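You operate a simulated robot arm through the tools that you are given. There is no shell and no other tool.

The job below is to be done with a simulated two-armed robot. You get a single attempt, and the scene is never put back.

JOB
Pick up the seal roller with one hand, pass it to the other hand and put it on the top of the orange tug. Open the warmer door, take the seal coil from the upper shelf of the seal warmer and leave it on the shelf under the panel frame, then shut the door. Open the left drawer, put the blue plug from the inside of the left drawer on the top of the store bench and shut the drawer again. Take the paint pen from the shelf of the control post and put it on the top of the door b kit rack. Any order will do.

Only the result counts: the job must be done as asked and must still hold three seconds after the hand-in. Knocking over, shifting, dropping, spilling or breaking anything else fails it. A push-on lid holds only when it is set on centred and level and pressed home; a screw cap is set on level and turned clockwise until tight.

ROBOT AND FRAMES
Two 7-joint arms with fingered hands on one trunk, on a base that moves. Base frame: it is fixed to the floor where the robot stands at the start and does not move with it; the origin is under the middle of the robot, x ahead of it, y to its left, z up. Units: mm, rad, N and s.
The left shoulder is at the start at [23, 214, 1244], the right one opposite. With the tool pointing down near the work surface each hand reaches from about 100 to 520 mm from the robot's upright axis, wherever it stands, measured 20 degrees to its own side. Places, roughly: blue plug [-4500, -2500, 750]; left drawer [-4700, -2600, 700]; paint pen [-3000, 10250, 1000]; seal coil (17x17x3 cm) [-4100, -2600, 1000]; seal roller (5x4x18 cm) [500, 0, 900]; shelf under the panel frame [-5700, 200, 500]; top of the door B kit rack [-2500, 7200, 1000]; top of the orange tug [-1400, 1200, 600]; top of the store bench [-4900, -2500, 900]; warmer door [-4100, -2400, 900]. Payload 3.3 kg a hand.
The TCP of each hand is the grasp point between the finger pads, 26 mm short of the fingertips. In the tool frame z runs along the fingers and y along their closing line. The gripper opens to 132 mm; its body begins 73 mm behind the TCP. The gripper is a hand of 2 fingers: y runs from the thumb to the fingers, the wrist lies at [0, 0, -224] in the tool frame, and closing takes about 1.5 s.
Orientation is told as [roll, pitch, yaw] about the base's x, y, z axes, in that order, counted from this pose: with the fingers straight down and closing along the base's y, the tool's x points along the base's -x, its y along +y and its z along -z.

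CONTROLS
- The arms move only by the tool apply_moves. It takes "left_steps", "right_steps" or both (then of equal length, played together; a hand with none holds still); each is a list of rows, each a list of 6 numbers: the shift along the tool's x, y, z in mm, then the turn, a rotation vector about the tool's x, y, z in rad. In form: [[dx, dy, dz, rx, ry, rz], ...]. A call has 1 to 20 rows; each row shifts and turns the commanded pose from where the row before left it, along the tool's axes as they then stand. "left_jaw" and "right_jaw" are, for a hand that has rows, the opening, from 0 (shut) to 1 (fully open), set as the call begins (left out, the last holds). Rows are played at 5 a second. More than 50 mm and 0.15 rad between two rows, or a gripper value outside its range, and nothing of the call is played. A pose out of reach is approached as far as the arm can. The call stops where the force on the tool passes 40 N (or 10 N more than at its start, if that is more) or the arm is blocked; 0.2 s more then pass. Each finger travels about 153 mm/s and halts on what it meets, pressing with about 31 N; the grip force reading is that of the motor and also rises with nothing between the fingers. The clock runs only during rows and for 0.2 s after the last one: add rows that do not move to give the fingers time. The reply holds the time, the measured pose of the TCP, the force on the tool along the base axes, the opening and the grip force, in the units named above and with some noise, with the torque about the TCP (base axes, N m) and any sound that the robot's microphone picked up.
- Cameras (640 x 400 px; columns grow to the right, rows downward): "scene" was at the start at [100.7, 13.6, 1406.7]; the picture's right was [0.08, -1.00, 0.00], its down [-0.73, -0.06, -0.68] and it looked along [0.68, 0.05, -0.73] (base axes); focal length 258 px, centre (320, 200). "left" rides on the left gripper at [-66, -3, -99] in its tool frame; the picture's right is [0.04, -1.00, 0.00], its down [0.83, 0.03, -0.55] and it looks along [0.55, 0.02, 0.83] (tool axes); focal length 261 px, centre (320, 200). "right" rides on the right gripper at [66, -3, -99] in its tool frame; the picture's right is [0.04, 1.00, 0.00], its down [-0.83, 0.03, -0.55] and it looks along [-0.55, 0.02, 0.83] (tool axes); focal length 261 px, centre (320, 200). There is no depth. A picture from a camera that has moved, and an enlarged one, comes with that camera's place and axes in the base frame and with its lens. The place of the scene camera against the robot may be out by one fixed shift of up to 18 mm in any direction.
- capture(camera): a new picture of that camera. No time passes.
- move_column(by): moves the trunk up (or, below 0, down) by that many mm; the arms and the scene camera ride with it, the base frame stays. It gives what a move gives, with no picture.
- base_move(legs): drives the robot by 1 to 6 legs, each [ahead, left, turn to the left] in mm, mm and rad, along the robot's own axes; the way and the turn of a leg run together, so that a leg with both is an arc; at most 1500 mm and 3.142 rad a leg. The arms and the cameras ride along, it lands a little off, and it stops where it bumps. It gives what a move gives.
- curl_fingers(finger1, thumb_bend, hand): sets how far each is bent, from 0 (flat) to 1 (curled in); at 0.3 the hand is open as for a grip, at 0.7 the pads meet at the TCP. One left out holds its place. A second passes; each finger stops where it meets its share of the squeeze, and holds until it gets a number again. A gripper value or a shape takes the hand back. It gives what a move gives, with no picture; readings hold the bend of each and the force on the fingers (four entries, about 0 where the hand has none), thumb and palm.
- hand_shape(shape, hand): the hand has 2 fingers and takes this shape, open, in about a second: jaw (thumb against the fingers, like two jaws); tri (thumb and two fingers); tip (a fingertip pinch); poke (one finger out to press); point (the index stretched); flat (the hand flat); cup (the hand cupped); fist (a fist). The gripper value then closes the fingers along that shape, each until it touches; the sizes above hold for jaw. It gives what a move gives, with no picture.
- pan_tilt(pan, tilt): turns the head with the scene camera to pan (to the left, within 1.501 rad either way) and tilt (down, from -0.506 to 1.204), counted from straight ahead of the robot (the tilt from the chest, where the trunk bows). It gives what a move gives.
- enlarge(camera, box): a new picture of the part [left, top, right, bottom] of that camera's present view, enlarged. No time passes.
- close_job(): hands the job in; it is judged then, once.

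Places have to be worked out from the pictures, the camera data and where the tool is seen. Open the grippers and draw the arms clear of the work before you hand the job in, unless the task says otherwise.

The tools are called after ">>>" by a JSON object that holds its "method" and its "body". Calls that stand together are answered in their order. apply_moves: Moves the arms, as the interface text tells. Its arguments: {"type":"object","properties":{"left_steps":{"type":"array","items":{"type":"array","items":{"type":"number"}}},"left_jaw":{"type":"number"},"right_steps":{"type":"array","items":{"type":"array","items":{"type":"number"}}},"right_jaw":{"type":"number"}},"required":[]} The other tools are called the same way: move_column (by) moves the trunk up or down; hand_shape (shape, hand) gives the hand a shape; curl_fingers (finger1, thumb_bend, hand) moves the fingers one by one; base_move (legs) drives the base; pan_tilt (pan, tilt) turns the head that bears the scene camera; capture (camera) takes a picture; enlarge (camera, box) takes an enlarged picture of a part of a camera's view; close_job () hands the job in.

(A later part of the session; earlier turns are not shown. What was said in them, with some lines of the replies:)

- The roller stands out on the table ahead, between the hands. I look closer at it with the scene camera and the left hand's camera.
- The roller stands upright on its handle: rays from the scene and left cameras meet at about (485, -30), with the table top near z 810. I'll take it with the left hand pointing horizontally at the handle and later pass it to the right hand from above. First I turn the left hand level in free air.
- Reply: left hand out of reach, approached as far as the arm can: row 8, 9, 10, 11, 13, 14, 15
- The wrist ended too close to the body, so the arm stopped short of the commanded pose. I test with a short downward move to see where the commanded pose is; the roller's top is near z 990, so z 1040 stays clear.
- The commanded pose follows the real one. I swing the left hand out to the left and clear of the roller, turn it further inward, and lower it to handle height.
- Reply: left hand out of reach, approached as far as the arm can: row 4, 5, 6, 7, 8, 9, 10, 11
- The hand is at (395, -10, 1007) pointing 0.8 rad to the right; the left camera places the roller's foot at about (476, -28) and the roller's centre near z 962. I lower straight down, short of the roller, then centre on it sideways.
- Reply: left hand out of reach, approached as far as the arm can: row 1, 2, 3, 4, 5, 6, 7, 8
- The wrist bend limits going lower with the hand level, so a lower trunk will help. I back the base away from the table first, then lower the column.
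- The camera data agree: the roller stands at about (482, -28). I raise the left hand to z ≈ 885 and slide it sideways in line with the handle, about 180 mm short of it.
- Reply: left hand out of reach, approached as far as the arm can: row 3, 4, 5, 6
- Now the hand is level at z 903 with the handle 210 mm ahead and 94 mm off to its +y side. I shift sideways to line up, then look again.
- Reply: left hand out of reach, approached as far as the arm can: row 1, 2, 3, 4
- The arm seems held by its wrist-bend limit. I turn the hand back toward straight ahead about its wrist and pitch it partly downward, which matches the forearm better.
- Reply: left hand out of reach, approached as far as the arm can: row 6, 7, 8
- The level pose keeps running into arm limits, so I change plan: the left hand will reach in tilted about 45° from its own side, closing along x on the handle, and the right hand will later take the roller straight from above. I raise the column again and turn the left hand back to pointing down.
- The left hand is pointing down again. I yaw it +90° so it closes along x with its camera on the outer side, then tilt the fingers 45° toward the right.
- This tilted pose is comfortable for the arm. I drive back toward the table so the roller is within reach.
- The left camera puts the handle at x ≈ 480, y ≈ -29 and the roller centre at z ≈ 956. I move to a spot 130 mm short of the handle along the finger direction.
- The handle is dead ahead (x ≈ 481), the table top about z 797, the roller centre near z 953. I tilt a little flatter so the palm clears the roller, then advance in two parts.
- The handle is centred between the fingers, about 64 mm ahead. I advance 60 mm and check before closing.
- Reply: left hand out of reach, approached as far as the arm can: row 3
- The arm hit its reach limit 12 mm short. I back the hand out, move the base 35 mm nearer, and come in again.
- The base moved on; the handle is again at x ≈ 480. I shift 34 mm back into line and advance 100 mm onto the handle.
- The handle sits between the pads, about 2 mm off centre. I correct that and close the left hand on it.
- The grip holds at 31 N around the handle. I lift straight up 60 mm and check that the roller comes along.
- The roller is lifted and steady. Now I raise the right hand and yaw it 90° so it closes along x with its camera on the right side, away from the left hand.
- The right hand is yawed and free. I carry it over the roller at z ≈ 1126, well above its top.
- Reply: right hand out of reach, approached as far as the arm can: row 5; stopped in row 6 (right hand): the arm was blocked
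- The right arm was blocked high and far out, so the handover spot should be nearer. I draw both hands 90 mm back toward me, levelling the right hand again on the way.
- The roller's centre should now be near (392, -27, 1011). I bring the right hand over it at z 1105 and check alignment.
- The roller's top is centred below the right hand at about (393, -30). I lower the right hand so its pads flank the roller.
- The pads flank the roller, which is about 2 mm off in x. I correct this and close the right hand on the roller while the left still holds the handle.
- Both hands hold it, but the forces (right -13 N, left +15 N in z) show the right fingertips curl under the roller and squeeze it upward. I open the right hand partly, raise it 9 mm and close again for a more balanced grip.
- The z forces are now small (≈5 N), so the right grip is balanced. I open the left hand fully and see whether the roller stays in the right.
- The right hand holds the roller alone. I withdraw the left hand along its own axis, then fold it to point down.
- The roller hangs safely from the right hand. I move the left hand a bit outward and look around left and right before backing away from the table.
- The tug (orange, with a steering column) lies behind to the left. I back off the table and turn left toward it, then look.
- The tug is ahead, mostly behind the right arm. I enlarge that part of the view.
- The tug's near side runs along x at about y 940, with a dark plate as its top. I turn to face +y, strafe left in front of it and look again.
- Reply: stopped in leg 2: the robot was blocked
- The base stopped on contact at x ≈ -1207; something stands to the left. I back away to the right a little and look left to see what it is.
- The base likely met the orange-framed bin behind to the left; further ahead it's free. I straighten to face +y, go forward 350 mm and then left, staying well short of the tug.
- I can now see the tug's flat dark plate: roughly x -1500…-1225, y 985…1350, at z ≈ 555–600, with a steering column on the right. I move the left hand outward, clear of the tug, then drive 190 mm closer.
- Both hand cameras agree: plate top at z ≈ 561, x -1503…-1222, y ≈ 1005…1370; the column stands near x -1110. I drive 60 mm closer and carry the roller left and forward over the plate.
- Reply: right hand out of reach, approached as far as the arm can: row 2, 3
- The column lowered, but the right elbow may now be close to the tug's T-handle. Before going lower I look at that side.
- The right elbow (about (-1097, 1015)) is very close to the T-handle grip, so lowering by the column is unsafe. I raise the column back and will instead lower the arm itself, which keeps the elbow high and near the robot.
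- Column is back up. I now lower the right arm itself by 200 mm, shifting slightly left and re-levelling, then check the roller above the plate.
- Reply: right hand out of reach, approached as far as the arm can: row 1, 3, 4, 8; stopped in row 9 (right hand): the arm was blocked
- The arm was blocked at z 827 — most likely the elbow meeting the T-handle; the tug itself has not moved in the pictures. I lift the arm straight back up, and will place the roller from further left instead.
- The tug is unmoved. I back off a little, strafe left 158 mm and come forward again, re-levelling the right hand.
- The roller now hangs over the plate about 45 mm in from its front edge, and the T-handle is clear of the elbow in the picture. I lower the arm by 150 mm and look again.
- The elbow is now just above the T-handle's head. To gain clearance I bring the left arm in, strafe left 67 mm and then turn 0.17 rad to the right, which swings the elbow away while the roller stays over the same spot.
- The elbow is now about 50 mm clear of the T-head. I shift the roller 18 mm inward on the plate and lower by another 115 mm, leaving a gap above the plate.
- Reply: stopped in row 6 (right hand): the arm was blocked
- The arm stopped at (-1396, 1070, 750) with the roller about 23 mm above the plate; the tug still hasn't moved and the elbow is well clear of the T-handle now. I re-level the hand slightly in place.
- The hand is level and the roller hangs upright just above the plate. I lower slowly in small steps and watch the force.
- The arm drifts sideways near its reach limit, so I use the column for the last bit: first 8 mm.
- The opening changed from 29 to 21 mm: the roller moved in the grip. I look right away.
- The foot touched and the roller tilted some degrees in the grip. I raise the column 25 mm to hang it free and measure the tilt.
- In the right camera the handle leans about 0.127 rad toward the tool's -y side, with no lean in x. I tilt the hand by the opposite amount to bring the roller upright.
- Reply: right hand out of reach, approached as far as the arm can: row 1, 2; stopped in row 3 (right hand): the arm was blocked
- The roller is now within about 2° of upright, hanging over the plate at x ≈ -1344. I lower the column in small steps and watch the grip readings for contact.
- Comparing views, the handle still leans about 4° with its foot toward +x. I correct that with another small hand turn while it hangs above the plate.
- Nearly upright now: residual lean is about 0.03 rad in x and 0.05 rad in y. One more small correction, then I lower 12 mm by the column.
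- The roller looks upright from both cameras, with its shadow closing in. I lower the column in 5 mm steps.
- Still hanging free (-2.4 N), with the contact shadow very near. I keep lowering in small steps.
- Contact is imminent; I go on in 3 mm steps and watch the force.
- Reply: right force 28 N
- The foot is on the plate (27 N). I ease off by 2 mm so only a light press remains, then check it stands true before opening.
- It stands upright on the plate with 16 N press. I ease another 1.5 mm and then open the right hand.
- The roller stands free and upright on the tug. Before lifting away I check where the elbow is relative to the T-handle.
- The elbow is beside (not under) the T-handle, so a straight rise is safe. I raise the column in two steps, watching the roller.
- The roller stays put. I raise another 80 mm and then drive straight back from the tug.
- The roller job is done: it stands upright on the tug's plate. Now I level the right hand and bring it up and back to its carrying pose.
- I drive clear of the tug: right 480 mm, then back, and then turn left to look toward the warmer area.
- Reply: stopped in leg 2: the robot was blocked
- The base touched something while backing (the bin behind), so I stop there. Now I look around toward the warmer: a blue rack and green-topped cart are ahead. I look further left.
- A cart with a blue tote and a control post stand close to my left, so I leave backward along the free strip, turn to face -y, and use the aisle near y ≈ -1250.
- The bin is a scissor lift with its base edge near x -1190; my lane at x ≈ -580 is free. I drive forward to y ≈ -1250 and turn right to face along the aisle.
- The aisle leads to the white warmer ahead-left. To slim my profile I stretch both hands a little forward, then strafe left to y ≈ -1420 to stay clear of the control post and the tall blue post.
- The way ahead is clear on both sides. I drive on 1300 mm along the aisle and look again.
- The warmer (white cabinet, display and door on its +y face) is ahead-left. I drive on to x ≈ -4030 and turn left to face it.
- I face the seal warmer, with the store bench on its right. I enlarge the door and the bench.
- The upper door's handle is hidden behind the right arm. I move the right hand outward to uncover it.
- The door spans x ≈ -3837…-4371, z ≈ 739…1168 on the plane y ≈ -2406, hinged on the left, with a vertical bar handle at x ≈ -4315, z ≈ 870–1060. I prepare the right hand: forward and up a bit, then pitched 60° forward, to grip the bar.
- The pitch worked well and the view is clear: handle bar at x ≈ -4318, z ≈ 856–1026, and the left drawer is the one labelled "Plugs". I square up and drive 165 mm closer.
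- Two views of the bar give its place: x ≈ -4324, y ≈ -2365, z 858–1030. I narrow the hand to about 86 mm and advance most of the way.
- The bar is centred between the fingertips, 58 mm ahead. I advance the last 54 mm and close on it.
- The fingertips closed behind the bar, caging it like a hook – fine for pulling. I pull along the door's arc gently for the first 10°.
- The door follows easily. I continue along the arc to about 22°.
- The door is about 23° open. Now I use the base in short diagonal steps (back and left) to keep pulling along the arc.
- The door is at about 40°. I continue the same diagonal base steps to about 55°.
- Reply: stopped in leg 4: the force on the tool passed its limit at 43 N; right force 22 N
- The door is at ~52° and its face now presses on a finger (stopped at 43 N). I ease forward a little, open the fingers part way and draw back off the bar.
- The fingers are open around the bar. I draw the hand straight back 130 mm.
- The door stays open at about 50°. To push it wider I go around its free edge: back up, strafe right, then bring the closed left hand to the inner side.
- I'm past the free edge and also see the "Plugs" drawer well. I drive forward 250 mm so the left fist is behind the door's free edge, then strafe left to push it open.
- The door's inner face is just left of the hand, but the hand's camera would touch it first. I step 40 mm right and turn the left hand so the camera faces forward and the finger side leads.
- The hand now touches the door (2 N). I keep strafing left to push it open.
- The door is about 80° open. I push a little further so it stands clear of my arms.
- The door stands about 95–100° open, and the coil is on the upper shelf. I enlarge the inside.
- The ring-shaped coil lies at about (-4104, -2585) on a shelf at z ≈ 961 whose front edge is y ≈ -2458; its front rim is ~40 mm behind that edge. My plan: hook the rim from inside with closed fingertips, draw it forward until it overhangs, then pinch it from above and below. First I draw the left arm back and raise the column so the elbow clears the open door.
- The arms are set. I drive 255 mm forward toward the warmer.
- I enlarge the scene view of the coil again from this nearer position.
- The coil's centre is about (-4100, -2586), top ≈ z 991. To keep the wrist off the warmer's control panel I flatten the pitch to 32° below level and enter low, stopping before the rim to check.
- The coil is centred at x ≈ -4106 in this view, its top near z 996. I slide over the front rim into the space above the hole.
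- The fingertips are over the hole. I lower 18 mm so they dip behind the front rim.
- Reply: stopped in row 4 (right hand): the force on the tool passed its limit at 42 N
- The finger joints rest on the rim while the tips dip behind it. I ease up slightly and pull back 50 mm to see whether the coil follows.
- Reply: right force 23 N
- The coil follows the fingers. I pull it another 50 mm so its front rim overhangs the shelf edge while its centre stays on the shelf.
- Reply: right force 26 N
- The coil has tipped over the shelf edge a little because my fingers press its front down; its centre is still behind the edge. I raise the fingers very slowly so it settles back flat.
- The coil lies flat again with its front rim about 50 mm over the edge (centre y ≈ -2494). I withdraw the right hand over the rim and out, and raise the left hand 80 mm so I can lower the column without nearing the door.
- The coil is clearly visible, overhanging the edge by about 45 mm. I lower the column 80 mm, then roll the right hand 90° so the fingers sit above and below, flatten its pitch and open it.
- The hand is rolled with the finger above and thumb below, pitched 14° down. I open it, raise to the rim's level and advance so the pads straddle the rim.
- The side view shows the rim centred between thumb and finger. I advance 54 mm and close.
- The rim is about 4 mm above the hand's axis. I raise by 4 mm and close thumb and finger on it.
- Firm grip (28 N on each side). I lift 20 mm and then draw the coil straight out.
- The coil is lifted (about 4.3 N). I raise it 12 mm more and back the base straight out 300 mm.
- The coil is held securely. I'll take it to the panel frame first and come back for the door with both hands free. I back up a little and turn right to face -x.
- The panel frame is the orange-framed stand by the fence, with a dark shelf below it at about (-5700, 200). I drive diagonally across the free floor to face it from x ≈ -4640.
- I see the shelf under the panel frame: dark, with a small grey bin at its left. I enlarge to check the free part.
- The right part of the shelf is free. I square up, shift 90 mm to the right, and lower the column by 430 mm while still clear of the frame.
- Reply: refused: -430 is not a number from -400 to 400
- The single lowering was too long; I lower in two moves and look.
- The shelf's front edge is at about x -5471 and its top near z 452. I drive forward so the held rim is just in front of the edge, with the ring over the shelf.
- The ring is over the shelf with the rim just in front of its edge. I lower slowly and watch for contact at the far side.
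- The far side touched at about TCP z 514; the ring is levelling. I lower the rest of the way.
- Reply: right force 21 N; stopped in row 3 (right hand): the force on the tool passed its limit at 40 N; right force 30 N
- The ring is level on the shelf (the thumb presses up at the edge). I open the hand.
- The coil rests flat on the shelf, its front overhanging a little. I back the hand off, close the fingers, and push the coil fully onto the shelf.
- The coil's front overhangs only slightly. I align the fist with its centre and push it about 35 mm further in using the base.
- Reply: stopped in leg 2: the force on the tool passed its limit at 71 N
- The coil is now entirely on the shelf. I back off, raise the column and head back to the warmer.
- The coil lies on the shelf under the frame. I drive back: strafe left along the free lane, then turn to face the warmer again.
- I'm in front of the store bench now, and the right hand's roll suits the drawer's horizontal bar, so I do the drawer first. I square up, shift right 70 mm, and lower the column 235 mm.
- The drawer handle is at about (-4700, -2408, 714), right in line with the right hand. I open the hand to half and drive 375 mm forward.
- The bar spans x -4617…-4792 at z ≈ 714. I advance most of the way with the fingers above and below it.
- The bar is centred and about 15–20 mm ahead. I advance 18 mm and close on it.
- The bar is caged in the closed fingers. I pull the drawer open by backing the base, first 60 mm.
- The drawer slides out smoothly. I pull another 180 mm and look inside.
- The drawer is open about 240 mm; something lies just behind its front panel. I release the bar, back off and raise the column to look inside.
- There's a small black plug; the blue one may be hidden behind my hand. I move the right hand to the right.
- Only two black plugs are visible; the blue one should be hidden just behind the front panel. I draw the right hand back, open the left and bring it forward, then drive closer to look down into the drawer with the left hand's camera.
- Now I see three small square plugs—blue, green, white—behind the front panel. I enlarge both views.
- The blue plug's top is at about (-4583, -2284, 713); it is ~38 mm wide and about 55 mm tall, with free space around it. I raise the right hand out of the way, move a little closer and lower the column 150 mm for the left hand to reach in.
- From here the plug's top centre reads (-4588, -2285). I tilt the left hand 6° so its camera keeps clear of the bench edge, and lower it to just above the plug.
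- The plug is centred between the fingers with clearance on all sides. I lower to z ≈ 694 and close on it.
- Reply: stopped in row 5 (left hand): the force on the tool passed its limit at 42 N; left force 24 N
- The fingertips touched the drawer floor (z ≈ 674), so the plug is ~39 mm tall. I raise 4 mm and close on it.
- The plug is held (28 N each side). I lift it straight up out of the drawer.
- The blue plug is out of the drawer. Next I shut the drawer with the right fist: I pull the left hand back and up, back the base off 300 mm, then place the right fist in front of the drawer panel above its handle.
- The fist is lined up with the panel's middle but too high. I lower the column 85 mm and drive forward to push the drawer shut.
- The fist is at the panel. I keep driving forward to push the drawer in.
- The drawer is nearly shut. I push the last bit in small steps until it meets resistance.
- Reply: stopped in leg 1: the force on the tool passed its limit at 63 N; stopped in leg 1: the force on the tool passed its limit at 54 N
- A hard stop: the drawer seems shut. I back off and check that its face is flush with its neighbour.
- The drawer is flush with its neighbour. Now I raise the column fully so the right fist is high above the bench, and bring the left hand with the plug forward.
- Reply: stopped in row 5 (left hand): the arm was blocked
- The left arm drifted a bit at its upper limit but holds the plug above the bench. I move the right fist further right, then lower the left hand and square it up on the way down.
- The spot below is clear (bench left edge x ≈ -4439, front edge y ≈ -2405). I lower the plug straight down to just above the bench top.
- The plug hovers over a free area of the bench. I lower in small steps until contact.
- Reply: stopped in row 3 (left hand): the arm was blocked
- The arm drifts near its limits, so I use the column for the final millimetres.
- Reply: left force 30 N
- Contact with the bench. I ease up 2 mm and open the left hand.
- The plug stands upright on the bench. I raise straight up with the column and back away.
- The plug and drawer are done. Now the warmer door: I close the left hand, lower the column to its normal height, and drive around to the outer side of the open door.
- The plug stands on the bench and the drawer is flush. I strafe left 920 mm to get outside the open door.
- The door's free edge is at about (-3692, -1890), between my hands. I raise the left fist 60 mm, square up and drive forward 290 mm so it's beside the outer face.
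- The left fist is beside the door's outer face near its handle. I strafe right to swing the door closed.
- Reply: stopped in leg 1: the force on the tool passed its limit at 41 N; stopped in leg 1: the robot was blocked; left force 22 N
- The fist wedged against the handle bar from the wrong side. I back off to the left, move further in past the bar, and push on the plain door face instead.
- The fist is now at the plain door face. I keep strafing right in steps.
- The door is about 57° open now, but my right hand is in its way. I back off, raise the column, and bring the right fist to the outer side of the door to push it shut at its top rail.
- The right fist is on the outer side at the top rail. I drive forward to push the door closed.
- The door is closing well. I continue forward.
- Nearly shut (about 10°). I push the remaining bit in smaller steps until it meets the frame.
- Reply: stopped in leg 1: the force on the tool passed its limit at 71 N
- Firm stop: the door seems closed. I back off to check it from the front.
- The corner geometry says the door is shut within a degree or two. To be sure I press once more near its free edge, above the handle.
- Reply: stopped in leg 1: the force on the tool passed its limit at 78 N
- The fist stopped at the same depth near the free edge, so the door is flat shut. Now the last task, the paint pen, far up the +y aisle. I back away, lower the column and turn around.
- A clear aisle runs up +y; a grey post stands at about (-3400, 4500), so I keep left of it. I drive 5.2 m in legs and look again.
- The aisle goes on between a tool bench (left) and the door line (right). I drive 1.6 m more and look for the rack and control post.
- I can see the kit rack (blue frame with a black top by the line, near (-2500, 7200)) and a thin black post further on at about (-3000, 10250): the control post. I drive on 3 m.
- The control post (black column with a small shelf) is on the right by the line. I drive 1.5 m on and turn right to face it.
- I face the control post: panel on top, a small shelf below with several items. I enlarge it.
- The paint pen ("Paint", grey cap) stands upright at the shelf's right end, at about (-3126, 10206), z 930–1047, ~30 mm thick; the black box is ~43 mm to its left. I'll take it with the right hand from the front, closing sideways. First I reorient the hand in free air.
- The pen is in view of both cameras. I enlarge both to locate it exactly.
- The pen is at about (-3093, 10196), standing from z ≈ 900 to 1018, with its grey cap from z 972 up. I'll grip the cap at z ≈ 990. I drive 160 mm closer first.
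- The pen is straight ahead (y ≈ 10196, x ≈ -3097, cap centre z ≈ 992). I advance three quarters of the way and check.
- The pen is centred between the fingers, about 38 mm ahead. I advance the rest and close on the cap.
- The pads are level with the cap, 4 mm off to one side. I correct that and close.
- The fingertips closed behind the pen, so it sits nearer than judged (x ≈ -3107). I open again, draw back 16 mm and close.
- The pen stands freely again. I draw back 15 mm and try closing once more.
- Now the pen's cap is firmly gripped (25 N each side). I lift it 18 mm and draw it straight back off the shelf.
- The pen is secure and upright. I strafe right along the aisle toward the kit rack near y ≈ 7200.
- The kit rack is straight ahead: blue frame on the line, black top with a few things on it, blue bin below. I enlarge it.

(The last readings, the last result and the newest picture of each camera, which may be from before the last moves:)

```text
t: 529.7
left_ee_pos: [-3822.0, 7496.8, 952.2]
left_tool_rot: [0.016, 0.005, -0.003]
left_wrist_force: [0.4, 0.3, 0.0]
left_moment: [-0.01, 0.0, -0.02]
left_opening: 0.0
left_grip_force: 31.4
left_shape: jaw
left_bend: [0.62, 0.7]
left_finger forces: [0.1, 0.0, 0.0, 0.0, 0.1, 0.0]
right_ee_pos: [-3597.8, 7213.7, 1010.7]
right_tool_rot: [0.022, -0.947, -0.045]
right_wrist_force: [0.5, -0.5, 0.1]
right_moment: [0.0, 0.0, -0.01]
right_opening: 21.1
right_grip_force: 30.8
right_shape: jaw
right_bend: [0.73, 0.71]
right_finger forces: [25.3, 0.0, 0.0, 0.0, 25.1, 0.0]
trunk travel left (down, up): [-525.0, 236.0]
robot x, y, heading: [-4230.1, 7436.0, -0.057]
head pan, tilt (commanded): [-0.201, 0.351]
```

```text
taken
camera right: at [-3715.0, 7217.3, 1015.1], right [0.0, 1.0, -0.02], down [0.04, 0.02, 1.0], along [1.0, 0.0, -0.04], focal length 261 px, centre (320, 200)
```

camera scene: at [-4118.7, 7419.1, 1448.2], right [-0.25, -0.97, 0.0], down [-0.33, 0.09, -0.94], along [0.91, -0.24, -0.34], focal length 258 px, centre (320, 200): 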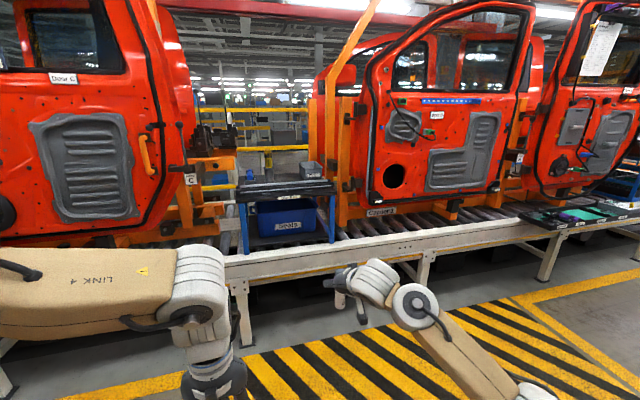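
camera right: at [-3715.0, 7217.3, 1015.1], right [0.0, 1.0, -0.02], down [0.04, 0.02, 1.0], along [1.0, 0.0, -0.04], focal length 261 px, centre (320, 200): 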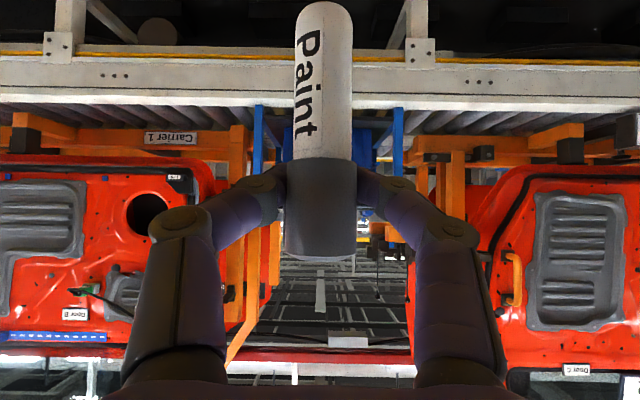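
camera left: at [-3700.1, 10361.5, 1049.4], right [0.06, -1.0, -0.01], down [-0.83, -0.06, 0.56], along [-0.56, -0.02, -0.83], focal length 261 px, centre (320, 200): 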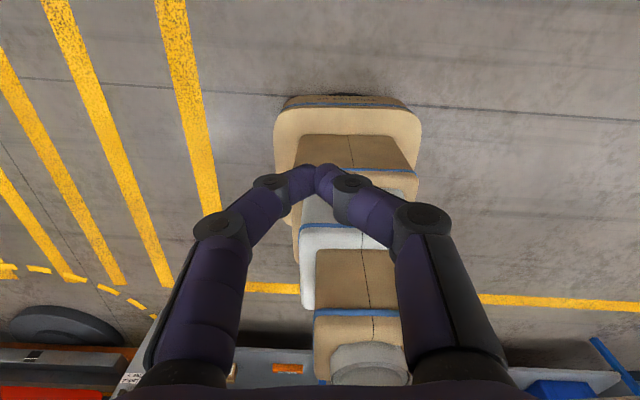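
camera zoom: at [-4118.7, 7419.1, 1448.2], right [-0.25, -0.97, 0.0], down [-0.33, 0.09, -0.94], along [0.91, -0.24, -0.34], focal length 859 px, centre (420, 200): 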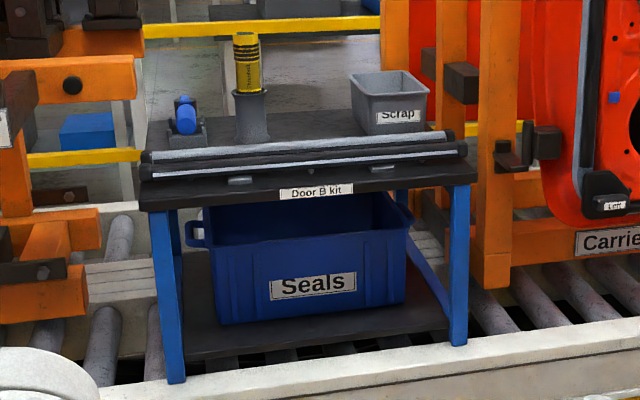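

The "Door B kit" rack top has two seal strips in front, a tool stand, a cup with a driver and a Scrap bin; the clear patch is between the cup and the bin. I square up, raise the column 130 mm and drive nearer for a better look.

>>> {"method": "base_move", "body": {"legs": [[0, 0, 0.056], [750, -45, 0]]}}

>>> {"method": "move_column", "body": {"by": 200}}

>>> {"method": "pan_tilt", "body": {"pan": 0.0, "tilt": 0.5}}

>>> {"method": "capture", "body": {"camera": "scene"}}

>>> {"method": "enlarge", "body": {"camera": "scene", "box": [200, 120, 460, 300]}}

```text
t: 534.1
left_ee_pos: [-3094.6, 7477.0, 950.2]
left_tool_rot: [0.014, 0.005, 0.059]
left_wrist_force: [0.0, 0.6, 0.2]
left_moment: [-0.01, 0.03, 0.01]
left_opening: 0.0
left_grip_force: 31.2
left_shape: jaw
left_bend: [0.62, 0.7]
left_finger forces: [0.0, 0.1, 0.1, 0.0, 0.0, 0.0]
right_ee_pos: [-2854.2, 7210.5, 1009.9]
right_tool_rot: [0.023, -0.947, 0.015]
right_wrist_force: [-0.1, -0.2, -0.8]
right_moment: [-0.02, -0.02, 0.0]
right_opening: 20.9
right_grip_force: 30.7
right_shape: jaw
right_bend: [0.73, 0.71]
right_finger forces: [25.3, 0.0, 0.0, 0.1, 25.1, 0.0]
trunk travel left (down, up): [-525.0, 236.0]
robot x, y, heading: [-3499.2, 7389.5, 0.006]
head pan, tilt (commanded): [-0.201, 0.351]
```

```text
t: 536.3
left_ee_pos: [-3094.7, 7478.5, 1150.2]
left_tool_rot: [0.014, 0.005, 0.058]
left_wrist_force: [0.1, -0.4, -0.2]
left_moment: [-0.02, 0.01, 0.0]
left_opening: 0.0
left_grip_force: 31.2
left_shape: jaw
left_bend: [0.62, 0.7]
left_finger forces: [0.0, 0.0, 0.1, 0.0, 0.1, 0.0]
right_ee_pos: [-2853.4, 7209.1, 1210.2]
right_tool_rot: [0.022, -0.949, 0.016]
right_wrist_force: [-0.6, 0.0, -0.1]
right_moment: [-0.02, -0.02, 0.01]
right_opening: 20.8
right_grip_force: 30.8
right_shape: jaw
right_bend: [0.73, 0.71]
right_finger forces: [25.3, 0.0, 0.0, 0.1, 25.0, 0.0]
trunk travel left (down, up): [-725.0, 36.0]
robot x, y, heading: [-3499.0, 7393.7, 0.001]
head pan, tilt (commanded): [-0.201, 0.351]
```

```text
t: 537.0
left_ee_pos: [-3094.7, 7478.8, 1151.1]
left_tool_rot: [0.013, 0.004, 0.06]
left_wrist_force: [0.2, -0.3, 0.0]
left_moment: [-0.03, 0.03, 0.0]
left_opening: 0.1
left_grip_force: 30.9
left_shape: jaw
left_bend: [0.62, 0.7]
left_finger forces: [0.1, 0.1, 0.0, 0.0, 0.0, 0.0]
right_ee_pos: [-2852.9, 7209.4, 1211.6]
right_tool_rot: [0.023, -0.949, 0.016]
right_wrist_force: [-0.1, -0.3, -1.2]
right_moment: [-0.02, -0.01, -0.04]
right_opening: 20.9
right_grip_force: 30.9
right_shape: jaw
right_bend: [0.73, 0.71]
right_finger forces: [25.3, 0.0, 0.1, 0.0, 25.0, 0.0]
trunk travel left (down, up): [-725.0, 36.0]
robot x, y, heading: [-3494.3, 7392.5, 0.006]
head pan, tilt (commanded): [0.0, 0.499]
```

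```text
taken
camera scene: at [-3390.5, 7400.0, 1634.7], right [0.0, -1.0, 0.0], down [-0.48, 0.0, -0.88], along [0.88, 0.0, -0.48], focal length 258 px, centre (320, 200)
```

scene: 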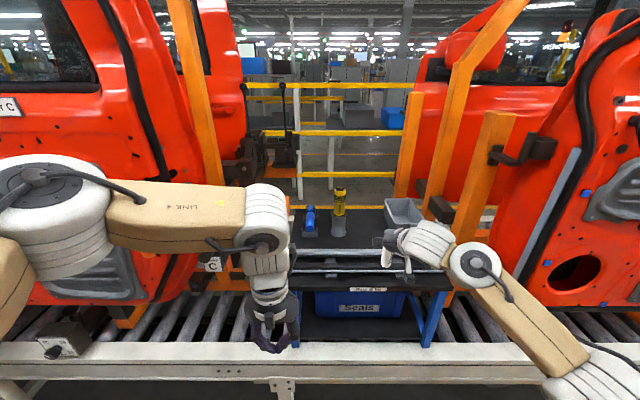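

```text
2.22 times, centred on (330, 210) of scene
camera zoom: at [-3390.5, 7400.0, 1634.7], right [0.0, -1.0, 0.0], down [-0.48, 0.0, -0.88], along [0.88, 0.0, -0.48], focal length 573 px, centre (298, 178)
```

zoom: 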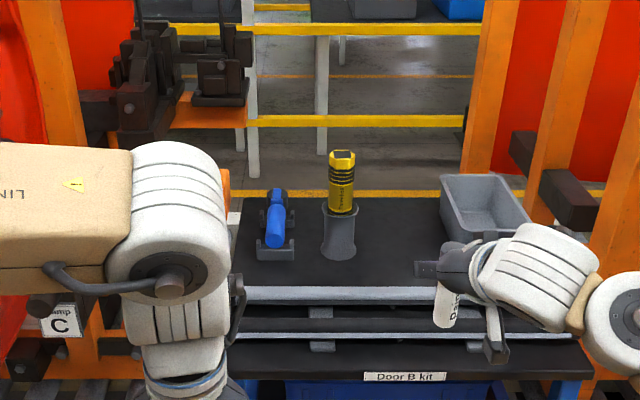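

I now see a clear patch between the cup and the Scrap bin: x about -2600…-2300, y 7108…7281, rack top z ≈ 986. I drive in with the pen held high above it.

>>> {"method": "base_move", "body": {"legs": [[0, -14, 0], [345, 0, 0]]}}

>>> {"method": "capture", "body": {"camera": "scene"}}

>>> {"method": "capture", "body": {"camera": "right"}}

>>> {"method": "capture", "body": {"camera": "left"}}

```text
t: 539.6
left_ee_pos: [-2749.2, 7468.3, 1150.9]
left_tool_rot: [0.014, 0.005, 0.065]
left_wrist_force: [-0.5, -0.1, 0.7]
left_moment: [-0.04, 0.01, 0.0]
left_opening: 0.1
left_grip_force: 31.2
left_shape: jaw
left_bend: [0.62, 0.7]
left_finger forces: [0.0, 0.1, 0.1, 0.0, 0.0, 0.1]
right_ee_pos: [-2506.5, 7201.5, 1211.0]
right_tool_rot: [0.024, -0.948, 0.022]
right_wrist_force: [-0.2, -0.8, -0.8]
right_moment: [0.03, 0.0, 0.0]
right_opening: 20.9
right_grip_force: 30.9
right_shape: jaw
right_bend: [0.73, 0.71]
right_finger forces: [25.2, 0.1, 0.1, 0.0, 25.0, 0.1]
trunk travel left (down, up): [-725.0, 36.0]
robot x, y, heading: [-3154.7, 7379.8, 0.011]
head pan, tilt (commanded): [0.0, 0.499]
```

```text
taken
camera scene: at [-3044.3, 7389.2, 1634.6], right [0.01, -1.0, 0.0], down [-0.48, 0.0, -0.88], along [0.88, 0.01, -0.48], focal length 258 px, centre (320, 200)
```

scene: 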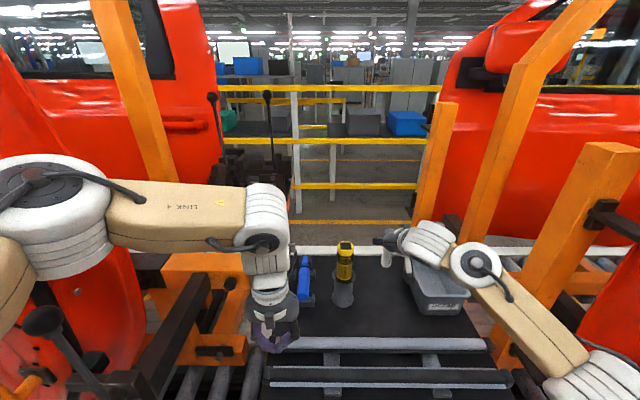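

```text
taken
camera right: at [-2623.6, 7196.8, 1214.8], right [-0.06, 1.0, -0.02], down [0.04, 0.02, 1.0], along [1.0, 0.06, -0.04], focal length 261 px, centre (320, 200)
```

right: 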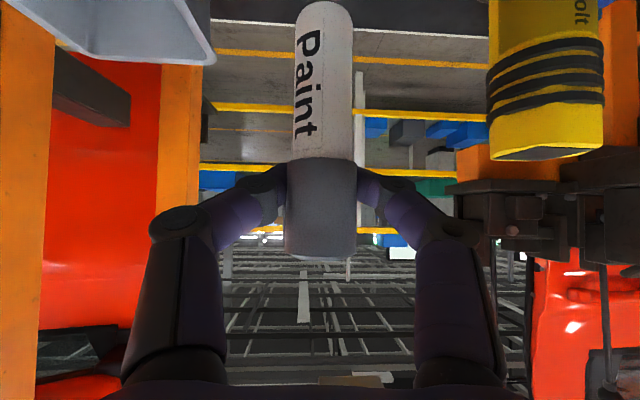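

```text
taken
camera left: at [-2683.0, 7467.9, 1249.2], right [0.02, -1.0, -0.01], down [-0.83, -0.03, 0.56], along [-0.56, 0.0, -0.83], focal length 261 px, centre (320, 200)
```

left: 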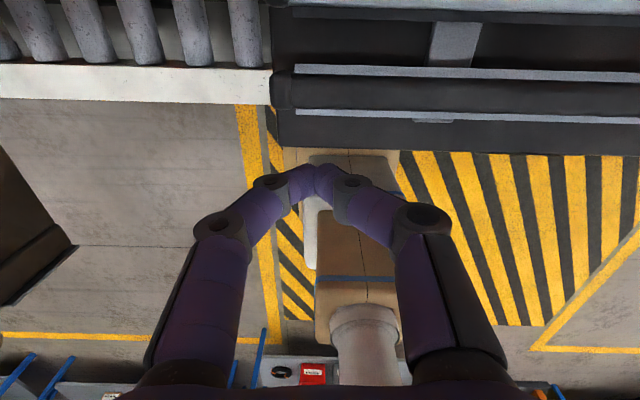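

The pen hangs right over the clear patch, between the driver cup and the Scrap bin. I lower the column 60 mm and the arm 45 mm and look again.

>>> {"method": "move_column", "body": {"by": -60}}

>>> {"method": "apply_moves", "body": {"right_steps": [[12.2, 0, 8.7, 0, 0, 0], [12.2, 0, 8.7, 0, 0, 0], [12.2, 0, 8.7, 0, 0, 0], [0, 0, 0, 0, 0, 0]]}}

>>> {"method": "capture", "body": {"camera": "right"}}

>>> {"method": "enlarge", "body": {"camera": "scene", "box": [260, 200, 500, 390]}}

```text
t: 540.6
left_ee_pos: [-2749.5, 7468.4, 1091.7]
left_tool_rot: [0.014, 0.004, 0.065]
left_wrist_force: [-0.4, -1.0, -0.4]
left_moment: [0.0, -0.01, 0.0]
left_opening: 0.1
left_grip_force: 30.9
left_shape: jaw
left_bend: [0.62, 0.7]
left_finger forces: [0.0, 0.1, 0.0, 0.0, 0.1, 0.0]
right_ee_pos: [-2507.8, 7202.1, 1150.3]
right_tool_rot: [0.022, -0.948, 0.02]
right_wrist_force: [-0.1, 0.9, -0.2]
right_moment: [0.04, -0.01, 0.0]
right_opening: 21.2
right_grip_force: 30.9
right_shape: jaw
right_bend: [0.73, 0.71]
right_finger forces: [25.1, 0.0, 0.0, 0.0, 24.9, 0.0]
trunk travel left (down, up): [-665.0, 96.0]
robot x, y, heading: [-3152.8, 7375.5, 0.012]
head pan, tilt (commanded): [0.0, 0.499]
```

```text
t: 541.6
left_ee_pos: [-2748.8, 7469.2, 1091.7]
left_tool_rot: [0.015, 0.003, 0.065]
left_wrist_force: [0.6, 0.2, 0.2]
left_moment: [-0.02, -0.05, -0.01]
left_opening: 0.0
left_grip_force: 31.4
left_shape: jaw
left_bend: [0.62, 0.7]
left_finger forces: [0.0, 0.0, 0.0, 0.0, 0.1, 0.0]
right_ee_pos: [-2507.4, 7201.3, 1106.7]
right_tool_rot: [0.024, -0.95, 0.023]
right_wrist_force: [-0.3, -0.8, -0.7]
right_moment: [-0.03, 0.01, 0.02]
right_opening: 21.0
right_grip_force: 30.4
right_shape: jaw
right_bend: [0.73, 0.71]
right_finger forces: [25.3, 0.1, 0.0, 0.0, 24.9, 0.0]
trunk travel left (down, up): [-665.0, 96.0]
robot x, y, heading: [-3155.2, 7379.0, 0.009]
head pan, tilt (commanded): [0.0, 0.499]
```

```text
taken
camera right: at [-2625.5, 7196.6, 1109.9], right [-0.06, 1.0, -0.02], down [0.04, 0.02, 1.0], along [1.0, 0.06, -0.04], focal length 261 px, centre (320, 200)
```

right: 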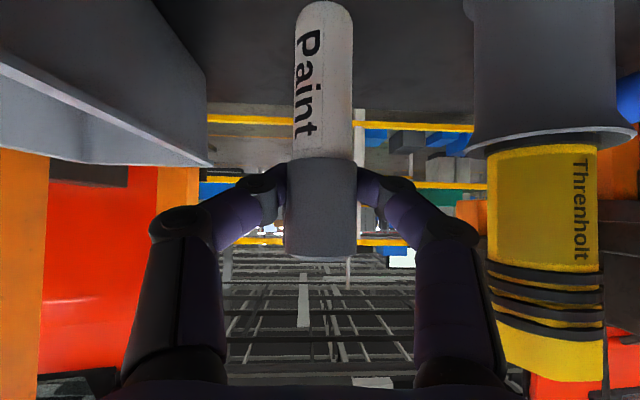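

```text
2.11 times, centred on (380, 295) of scene
camera zoom: at [-3044.7, 7389.2, 1574.6], right [0.01, -1.0, 0.0], down [-0.48, 0.0, -0.88], along [0.88, 0.01, -0.48], focal length 543 px, centre (194, 0)
```

zoom: 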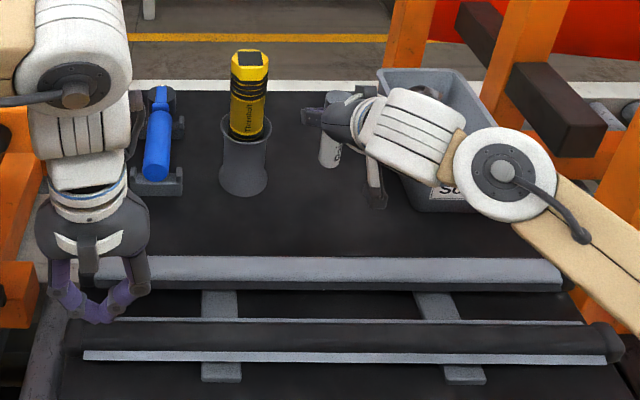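

There's about 28 mm left to go. I shift 7 mm away from the bin and lower 16 mm, then in small steps until contact.

>>> {"method": "apply_moves", "body": {"right_steps": [[0, 7, 0, 0, 0, 0], [6.5, 0, 4.7, 0, 0, 0], [6.5, 0, 4.7, 0, 0, 0], [0, 0, 0, 0, 0, 0]]}}

>>> {"method": "apply_moves", "body": {"right_steps": [[3.2, 0, 2.3, 0, 0, 0], [3.2, 0, 2.3, 0, 0, 0], [0, 0, 0, 0, 0, 0]]}}

>>> {"method": "capture", "body": {"camera": "right"}}

>>> {"method": "enlarge", "body": {"camera": "scene", "box": [340, 220, 460, 310]}}

```text
t: 542.6
left_ee_pos: [-2748.8, 7467.5, 1091.9]
left_tool_rot: [0.014, 0.003, 0.065]
left_wrist_force: [0.8, -0.1, 0.2]
left_moment: [0.02, -0.02, 0.01]
left_opening: 0.1
left_grip_force: 30.7
left_shape: jaw
left_bend: [0.62, 0.7]
left_finger forces: [0.1, 0.0, 0.0, 0.0, 0.0, 0.0]
right_ee_pos: [-2507.8, 7209.2, 1088.6]
right_tool_rot: [0.022, -0.948, 0.022]
right_wrist_force: [-1.0, 0.2, 0.1]
right_moment: [-0.02, 0.04, -0.02]
right_opening: 21.0
right_grip_force: 31.2
right_shape: jaw
right_bend: [0.73, 0.71]
right_finger forces: [25.1, 0.0, 0.0, 0.0, 24.8, 0.0]
trunk travel left (down, up): [-665.0, 96.0]
robot x, y, heading: [-3150.6, 7378.1, 0.008]
head pan, tilt (commanded): [0.0, 0.499]
```

```text
t: 543.4
left_ee_pos: [-2749.5, 7468.6, 1091.1]
left_tool_rot: [0.014, 0.004, 0.066]
left_wrist_force: [0.2, -0.7, -0.4]
left_moment: [0.02, 0.03, 0.0]
left_opening: 0.0
left_grip_force: 30.8
left_shape: jaw
left_bend: [0.62, 0.7]
left_finger forces: [0.1, 0.0, 0.1, 0.1, 0.0, 0.0]
right_ee_pos: [-2507.7, 7210.8, 1081.1]
right_tool_rot: [0.024, -0.947, 0.024]
right_wrist_force: [0.2, -0.4, -1.0]
right_moment: [0.0, 0.0, -0.01]
right_opening: 20.9
right_grip_force: 30.8
right_shape: jaw
right_bend: [0.73, 0.71]
right_finger forces: [25.2, 0.1, 0.0, 0.0, 25.0, 0.1]
trunk travel left (down, up): [-665.0, 96.0]
robot x, y, heading: [-3152.6, 7384.4, 0.012]
head pan, tilt (commanded): [0.0, 0.499]
```

```text
taken
camera right: at [-2623.6, 7205.1, 1086.1], right [-0.06, 1.0, -0.02], down [0.04, 0.02, 1.0], along [1.0, 0.06, -0.04], focal length 261 px, centre (320, 200)
```

right: 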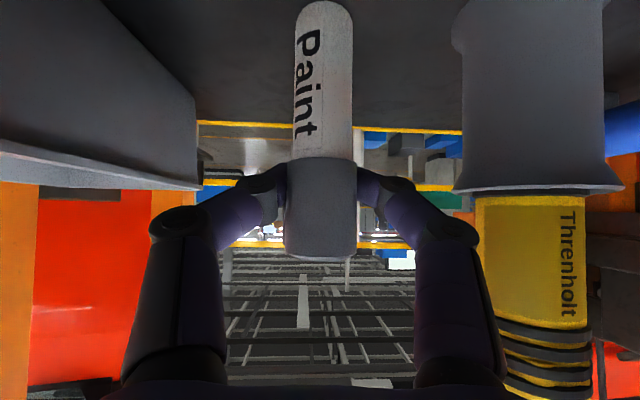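

```text
4.44 times, centred on (400, 265) of scene
camera zoom: at [-3044.6, 7389.2, 1574.6], right [0.01, -1.0, 0.0], down [-0.48, 0.0, -0.88], along [0.88, 0.01, -0.48], focal length 1146 px, centre (-36, -89)
```

zoom: 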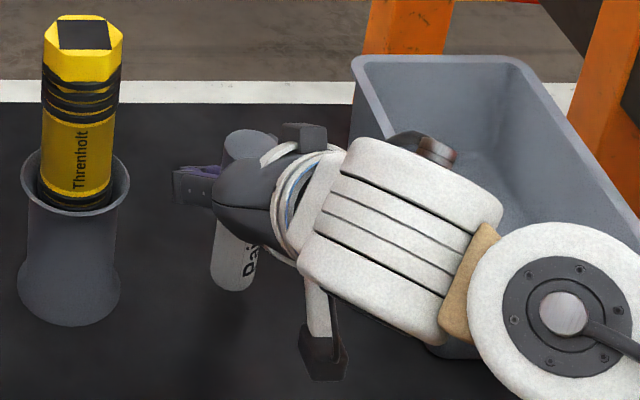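

No contact yet. I continue lowering in 4 mm steps, watching the force.

>>> {"method": "apply_moves", "body": {"right_steps": [[3.2, 0, 2.3, 0, 0, 0], [3.2, 0, 2.3, 0, 0, 0], [0, 0, 0, 0, 0, 0]]}}

>>> {"method": "apply_moves", "body": {"right_steps": [[3.2, 0, 2.3, 0, 0, 0], [3.2, 0, 2.3, 0, 0, 0], [0, 0, 0, 0, 0, 0]]}}

>>> {"method": "enlarge", "body": {"camera": "scene", "box": [340, 220, 460, 310]}}

```text
t: 544.2
left_ee_pos: [-2749.7, 7468.2, 1091.4]
left_tool_rot: [0.015, 0.004, 0.064]
left_wrist_force: [0.3, 0.4, 0.4]
left_moment: [-0.01, -0.03, 0.01]
left_opening: 0.0
left_grip_force: 31.0
left_shape: jaw
left_bend: [0.62, 0.7]
left_finger forces: [0.1, 0.1, 0.1, 0.1, 0.1, 0.1]
right_ee_pos: [-2507.8, 7210.0, 1072.8]
right_tool_rot: [0.023, -0.947, 0.024]
right_wrist_force: [0.2, -0.1, -0.4]
right_moment: [-0.03, -0.01, 0.02]
right_opening: 20.7
right_grip_force: 30.5
right_shape: jaw
right_bend: [0.73, 0.71]
right_finger forces: [25.0, 0.0, 0.0, 0.1, 24.7, 0.0]
trunk travel left (down, up): [-665.0, 96.0]
robot x, y, heading: [-3151.2, 7381.4, 0.009]
head pan, tilt (commanded): [0.0, 0.499]
```

```text
t: 545.0
left_ee_pos: [-2750.8, 7470.1, 1091.2]
left_tool_rot: [0.015, 0.003, 0.064]
left_wrist_force: [-0.3, -0.2, 0.0]
left_moment: [0.01, 0.02, 0.04]
left_opening: 0.0
left_grip_force: 31.3
left_shape: jaw
left_bend: [0.62, 0.7]
left_finger forces: [0.0, 0.0, 0.0, 0.0, 0.0, 0.0]
right_ee_pos: [-2507.3, 7210.6, 1065.9]
right_tool_rot: [0.026, -0.95, 0.021]
right_wrist_force: [1.1, -0.2, 5.9]
right_moment: [-0.03, -0.08, 0.01]
right_opening: 20.6
right_grip_force: 30.9
right_shape: jaw
right_bend: [0.73, 0.71]
right_finger forces: [25.8, 0.0, 0.0, 0.0, 26.1, 0.0]
trunk travel left (down, up): [-665.0, 96.0]
robot x, y, heading: [-3150.8, 7381.9, 0.01]
head pan, tilt (commanded): [0.0, 0.499]
```

```text
4.44 times, centred on (400, 265) of scene
camera zoom: at [-3045.1, 7389.3, 1574.7], right [0.01, -1.0, 0.0], down [-0.48, 0.0, -0.88], along [0.88, 0.01, -0.48], focal length 1146 px, centre (-36, -89)
```

zoom: 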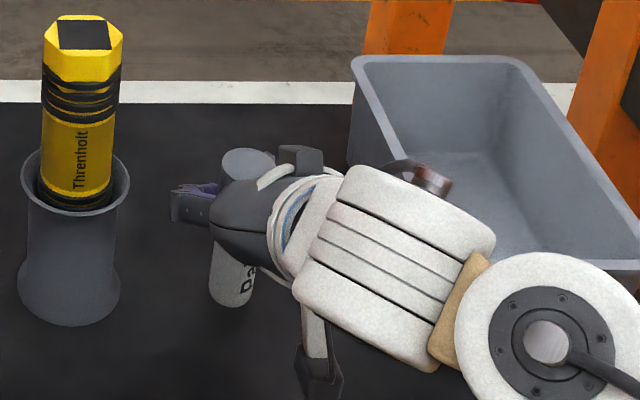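

Light contact (6 N): the pen's foot is on the rack top. I open the fingers just enough to free it.

>>> {"method": "apply_moves", "body": {"right_steps": [[0, 0, 0, 0, 0, 0], [0, 0, 0, 0, 0, 0], [0, 0, 0, 0, 0, 0], [0, 0, 0, 0, 0, 0]], "right_jaw": 0.45}}

>>> {"method": "capture", "body": {"camera": "right"}}

>>> {"method": "enlarge", "body": {"camera": "scene", "box": [340, 220, 460, 310]}}

```text
t: 546.0
left_ee_pos: [-2750.2, 7467.9, 1091.1]
left_tool_rot: [0.014, 0.004, 0.063]
left_wrist_force: [-0.4, -0.1, 0.3]
left_moment: [-0.02, 0.0, -0.01]
left_opening: 0.3
left_grip_force: 31.4
left_shape: jaw
left_bend: [0.62, 0.7]
left_finger forces: [0.0, 0.0, 0.1, 0.0, 0.0, 0.1]
right_ee_pos: [-2507.4, 7209.6, 1065.9]
right_tool_rot: [0.023, -0.949, 0.023]
right_wrist_force: [-0.6, -0.8, 0.3]
right_moment: [-0.04, 0.03, -0.01]
right_opening: 58.6
right_grip_force: 0.2
right_shape: jaw
right_bend: [0.73, 0.7]
right_finger forces: [0.0, 0.0, 0.0, 0.1, 0.0, 0.0]
trunk travel left (down, up): [-665.0, 96.0]
robot x, y, heading: [-3153.3, 7381.9, 0.01]
head pan, tilt (commanded): [0.0, 0.499]
```

```text
taken
camera right: at [-2624.1, 7204.9, 1069.9], right [-0.06, 1.0, -0.02], down [0.04, 0.02, 1.0], along [1.0, 0.06, -0.04], focal length 261 px, centre (320, 200)
```

right: 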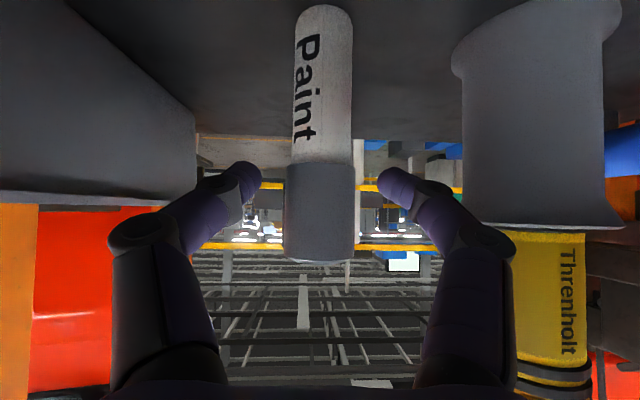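

```text
4.44 times, centred on (400, 265) of scene
camera zoom: at [-3044.6, 7389.1, 1574.6], right [0.01, -1.0, 0.0], down [-0.48, 0.0, -0.88], along [0.88, 0.01, -0.48], focal length 1146 px, centre (-36, -89)
```

zoom: 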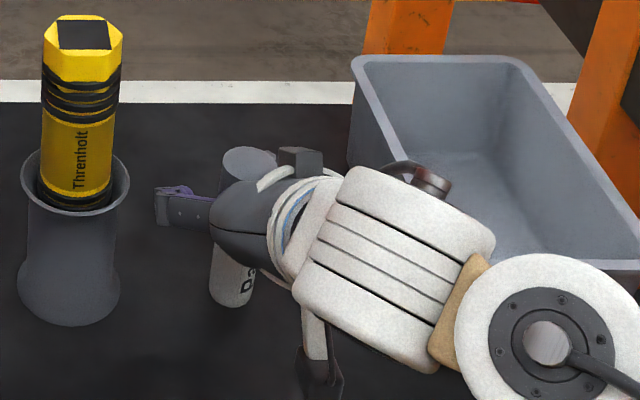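

The pen stands by itself. I draw the hand straight back from it, then up.

>>> {"method": "apply_moves", "body": {"right_steps": [[8.7, 0, -12.2, 0, 0, 0], [11.7, 0, -16.2, 0, 0, 0], [11.7, 0, -16.2, 0, 0, 0], [11.7, 0, -16.2, 0, 0, 0], [0, 0, -25, 0, 0, 0], [0, 0, -25, 0, 0, 0], [0, 0, 0, 0, 0, 0]]}}

>>> {"method": "capture", "body": {"camera": "right"}}

>>> {"method": "enlarge", "body": {"camera": "scene", "box": [300, 200, 480, 340]}}

```text
t: 547.6
left_ee_pos: [-2749.3, 7467.9, 1091.5]
left_tool_rot: [0.014, 0.005, 0.065]
left_wrist_force: [0.8, -0.1, -0.1]
left_moment: [0.02, -0.01, 0.04]
left_opening: 0.2
left_grip_force: 30.6
left_shape: jaw
left_bend: [0.62, 0.7]
left_finger forces: [0.0, 0.0, 0.1, 0.0, 0.0, 0.1]
right_ee_pos: [-2622.6, 7205.2, 1094.8]
right_tool_rot: [0.023, -0.948, 0.023]
right_wrist_force: [0.3, 1.4, 0.3]
right_moment: [0.03, -0.02, -0.01]
right_opening: 58.9
right_grip_force: 0.1
right_shape: jaw
right_bend: [0.73, 0.7]
right_finger forces: [0.1, 0.1, 0.1, 0.1, 0.0, 0.1]
trunk travel left (down, up): [-665.0, 96.0]
robot x, y, heading: [-3155.8, 7377.7, 0.009]
head pan, tilt (commanded): [0.0, 0.499]
```

```text
taken
camera right: at [-2740.0, 7200.1, 1099.5], right [-0.06, 1.0, -0.02], down [0.04, 0.02, 1.0], along [1.0, 0.06, -0.04], focal length 261 px, centre (320, 200)
```

right: 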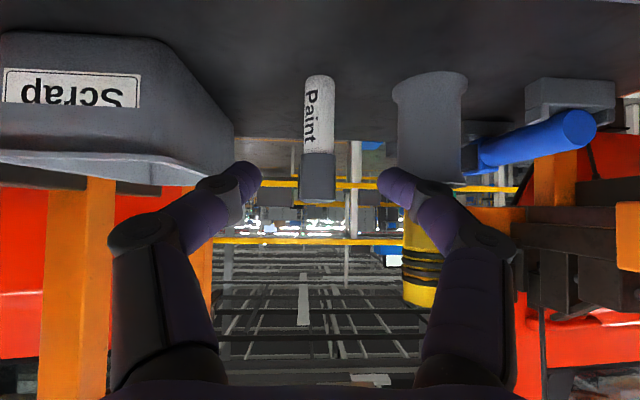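

```text
2.86 times, centred on (390, 270) of scene
camera zoom: at [-3044.4, 7389.2, 1574.6], right [0.01, -1.0, 0.0], down [-0.48, 0.0, -0.88], along [0.88, 0.01, -0.48], focal length 737 px, centre (120, 0)
```

zoom: 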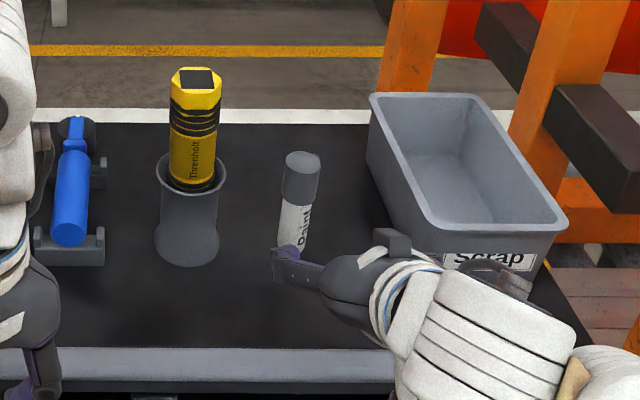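

The pen stands upright on the rack top. I raise the column, back well away, and open both hands.

>>> {"method": "move_column", "body": {"by": 60}}

>>> {"method": "base_move", "body": {"legs": [[-700, 0, 0]]}}

>>> {"method": "apply_moves", "body": {"left_steps": [[0, 0, 0, 0, 0, 0], [0, 0, 0, 0, 0, 0], [0, 0, 0, 0, 0, 0], [0, 0, 0, 0, 0, 0], [0, 0, 0, 0, 0, 0]], "left_jaw": 1.0, "right_steps": [[0, 0, 0, 0, 0, 0], [0, 0, 0, 0, 0, 0], [0, 0, 0, 0, 0, 0], [0, 0, 0, 0, 0, 0], [0, 0, 0, 0, 0, 0]], "right_jaw": 1.0}}

>>> {"method": "pan_tilt", "body": {"pan": -0.1, "tilt": 0.35}}

>>> {"method": "capture", "body": {"camera": "scene"}}

>>> {"method": "enlarge", "body": {"camera": "scene", "box": [220, 120, 420, 270]}}

```text
t: 548.6
left_ee_pos: [-2748.7, 7468.9, 1152.3]
left_tool_rot: [0.015, 0.005, 0.064]
left_wrist_force: [0.3, 0.3, 0.3]
left_moment: [-0.03, 0.01, 0.0]
left_opening: 0.2
left_grip_force: 31.4
left_shape: jaw
left_bend: [0.62, 0.7]
left_finger forces: [0.1, 0.1, 0.1, 0.0, 0.1, 0.1]
right_ee_pos: [-2622.7, 7204.8, 1155.7]
right_tool_rot: [0.022, -0.948, 0.023]
right_wrist_force: [-0.9, 0.1, -0.7]
right_moment: [0.0, -0.01, 0.04]
right_opening: 59.2
right_grip_force: 0.1
right_shape: jaw
right_bend: [0.73, 0.7]
right_finger forces: [0.0, 0.0, 0.1, 0.1, 0.1, 0.1]
trunk travel left (down, up): [-725.0, 36.0]
robot x, y, heading: [-3153.6, 7380.8, 0.011]
head pan, tilt (commanded): [0.0, 0.499]
```

```text
t: 552.4
left_ee_pos: [-3436.4, 7461.7, 1151.4]
left_tool_rot: [0.014, 0.002, 0.059]
left_wrist_force: [-0.5, 0.6, 0.4]
left_moment: [0.04, 0.04, 0.01]
left_opening: 0.1
left_grip_force: 30.7
left_shape: jaw
left_bend: [0.62, 0.7]
left_finger forces: [0.0, 0.0, 0.1, 0.0, 0.0, 0.1]
right_ee_pos: [-3311.1, 7198.1, 1156.1]
right_tool_rot: [0.024, -0.949, 0.017]
right_wrist_force: [1.1, 0.4, -0.2]
right_moment: [0.01, 0.0, -0.03]
right_opening: 59.0
right_grip_force: 0.0
right_shape: jaw
right_bend: [0.73, 0.7]
right_finger forces: [0.1, 0.1, 0.0, 0.1, 0.0, 0.1]
trunk travel left (down, up): [-725.0, 36.0]
robot x, y, heading: [-3840.2, 7374.2, 0.01]
head pan, tilt (commanded): [0.0, 0.499]
```

```text
t: 553.6
left_ee_pos: [-3435.8, 7462.2, 1150.7]
left_tool_rot: [0.014, 0.004, 0.06]
left_wrist_force: [0.2, 0.5, 0.3]
left_moment: [0.0, 0.01, 0.02]
left_opening: 131.9
left_grip_force: 0.0
left_shape: jaw
left_bend: [0.3, 0.3]
left_finger forces: [0.0, 0.0, 0.1, 0.0, 0.1, 0.0]
right_ee_pos: [-3311.7, 7198.0, 1155.8]
right_tool_rot: [0.024, -0.947, 0.019]
right_wrist_force: [-0.6, -0.4, 0.1]
right_moment: [0.04, 0.01, 0.0]
right_opening: 132.0
right_grip_force: 0.1
right_shape: jaw
right_bend: [0.3, 0.3]
right_finger forces: [0.0, 0.0, 0.1, 0.0, 0.0, 0.0]
trunk travel left (down, up): [-725.0, 36.0]
robot x, y, heading: [-3840.8, 7374.2, 0.009]
head pan, tilt (commanded): [0.0, 0.499]
```

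```text
t: 554.3
left_ee_pos: [-3436.7, 7460.6, 1150.8]
left_tool_rot: [0.015, 0.004, 0.06]
left_wrist_force: [0.4, 0.1, -0.4]
left_moment: [0.07, -0.02, -0.01]
left_opening: 131.8
left_grip_force: 0.0
left_shape: jaw
left_bend: [0.3, 0.3]
left_finger forces: [0.1, 0.1, 0.0, 0.0, 0.0, 0.1]
right_ee_pos: [-3310.0, 7196.9, 1155.8]
right_tool_rot: [0.021, -0.947, 0.018]
right_wrist_force: [0.2, -0.1, -0.6]
right_moment: [-0.04, -0.01, 0.04]
right_opening: 131.6
right_grip_force: 0.1
right_shape: jaw
right_bend: [0.3, 0.3]
right_finger forces: [0.0, 0.1, 0.1, 0.0, 0.0, 0.1]
trunk travel left (down, up): [-725.0, 36.0]
robot x, y, heading: [-3837.7, 7376.9, 0.011]
head pan, tilt (commanded): [-0.099, 0.351]
```

```text
taken
camera scene: at [-3730.6, 7374.5, 1648.3], right [-0.09, -1.0, 0.0], down [-0.34, 0.03, -0.94], along [0.93, -0.09, -0.34], focal length 258 px, centre (320, 200)
```

scene: 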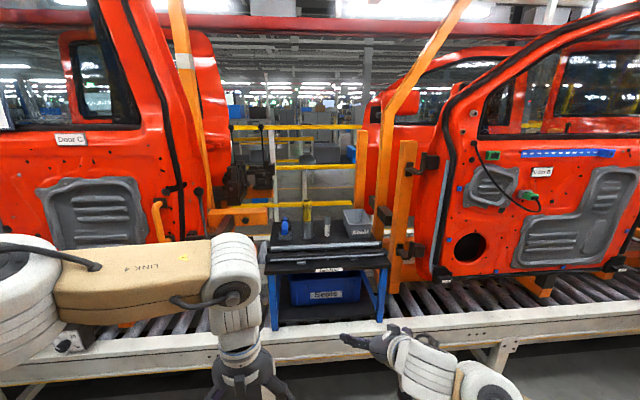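

```text
2.67 times, centred on (320, 195) of scene
camera zoom: at [-3730.6, 7374.5, 1648.3], right [-0.09, -1.0, 0.0], down [-0.34, 0.03, -0.94], along [0.93, -0.09, -0.34], focal length 688 px, centre (320, 213)
```

zoom: 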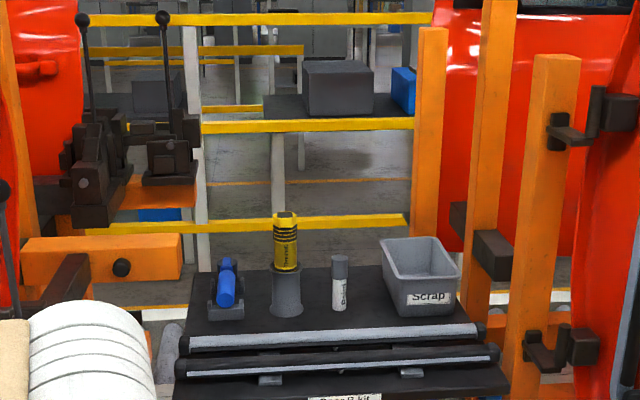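

Everything is in place: the roller stands on the tug, the coil is on the shelf under the frame, the warmer door and drawer are shut, the blue plug is on the bench and the paint pen stands on the Door B kit rack. The hands are open and clear, so I hand the job in.

>>> {"method": "close_job", "body": {}}

```text
The job is handed in.
```

I finished all four tasks and handed the job in. No verdict came back, so the results below are from the last pictures and force readings.

| Item | How I left it |
|---|---|
| Seal roller | Picked up with the left hand, passed to the right, and standing upright on the dark plate on top of the orange tug |
| Seal coil | Taken from the warmer's upper shelf and lying flat, fully on the shelf under the panel frame |
| Warmer door | Shut; a second push near its free edge stopped at the same depth as near the hinge |
| Blue plug | Standing on the store bench top near the front left |
| Left drawer | Pushed to a hard stop and flush with the drawer next to it |
| Paint pen | Standing on top of the Door B kit rack, between the driver cup and the Scrap bin |

Both hands are open and the arms are clear of the work.

Three contacts along the way could matter if "shifting anything else" is judged strictly:

- **Scissor lift:** the base bumped it twice while I was finding my way around it. I did not check whether it moved.
- **Tug's T-handle:** I think an elbow pressed against the handle once while I was placing the roller. The tug looked unmoved in the pictures.
- **Shelf under the panel frame:** the fist hit its front edge at about 71 N while I pushed the coil in. I saw no movement.
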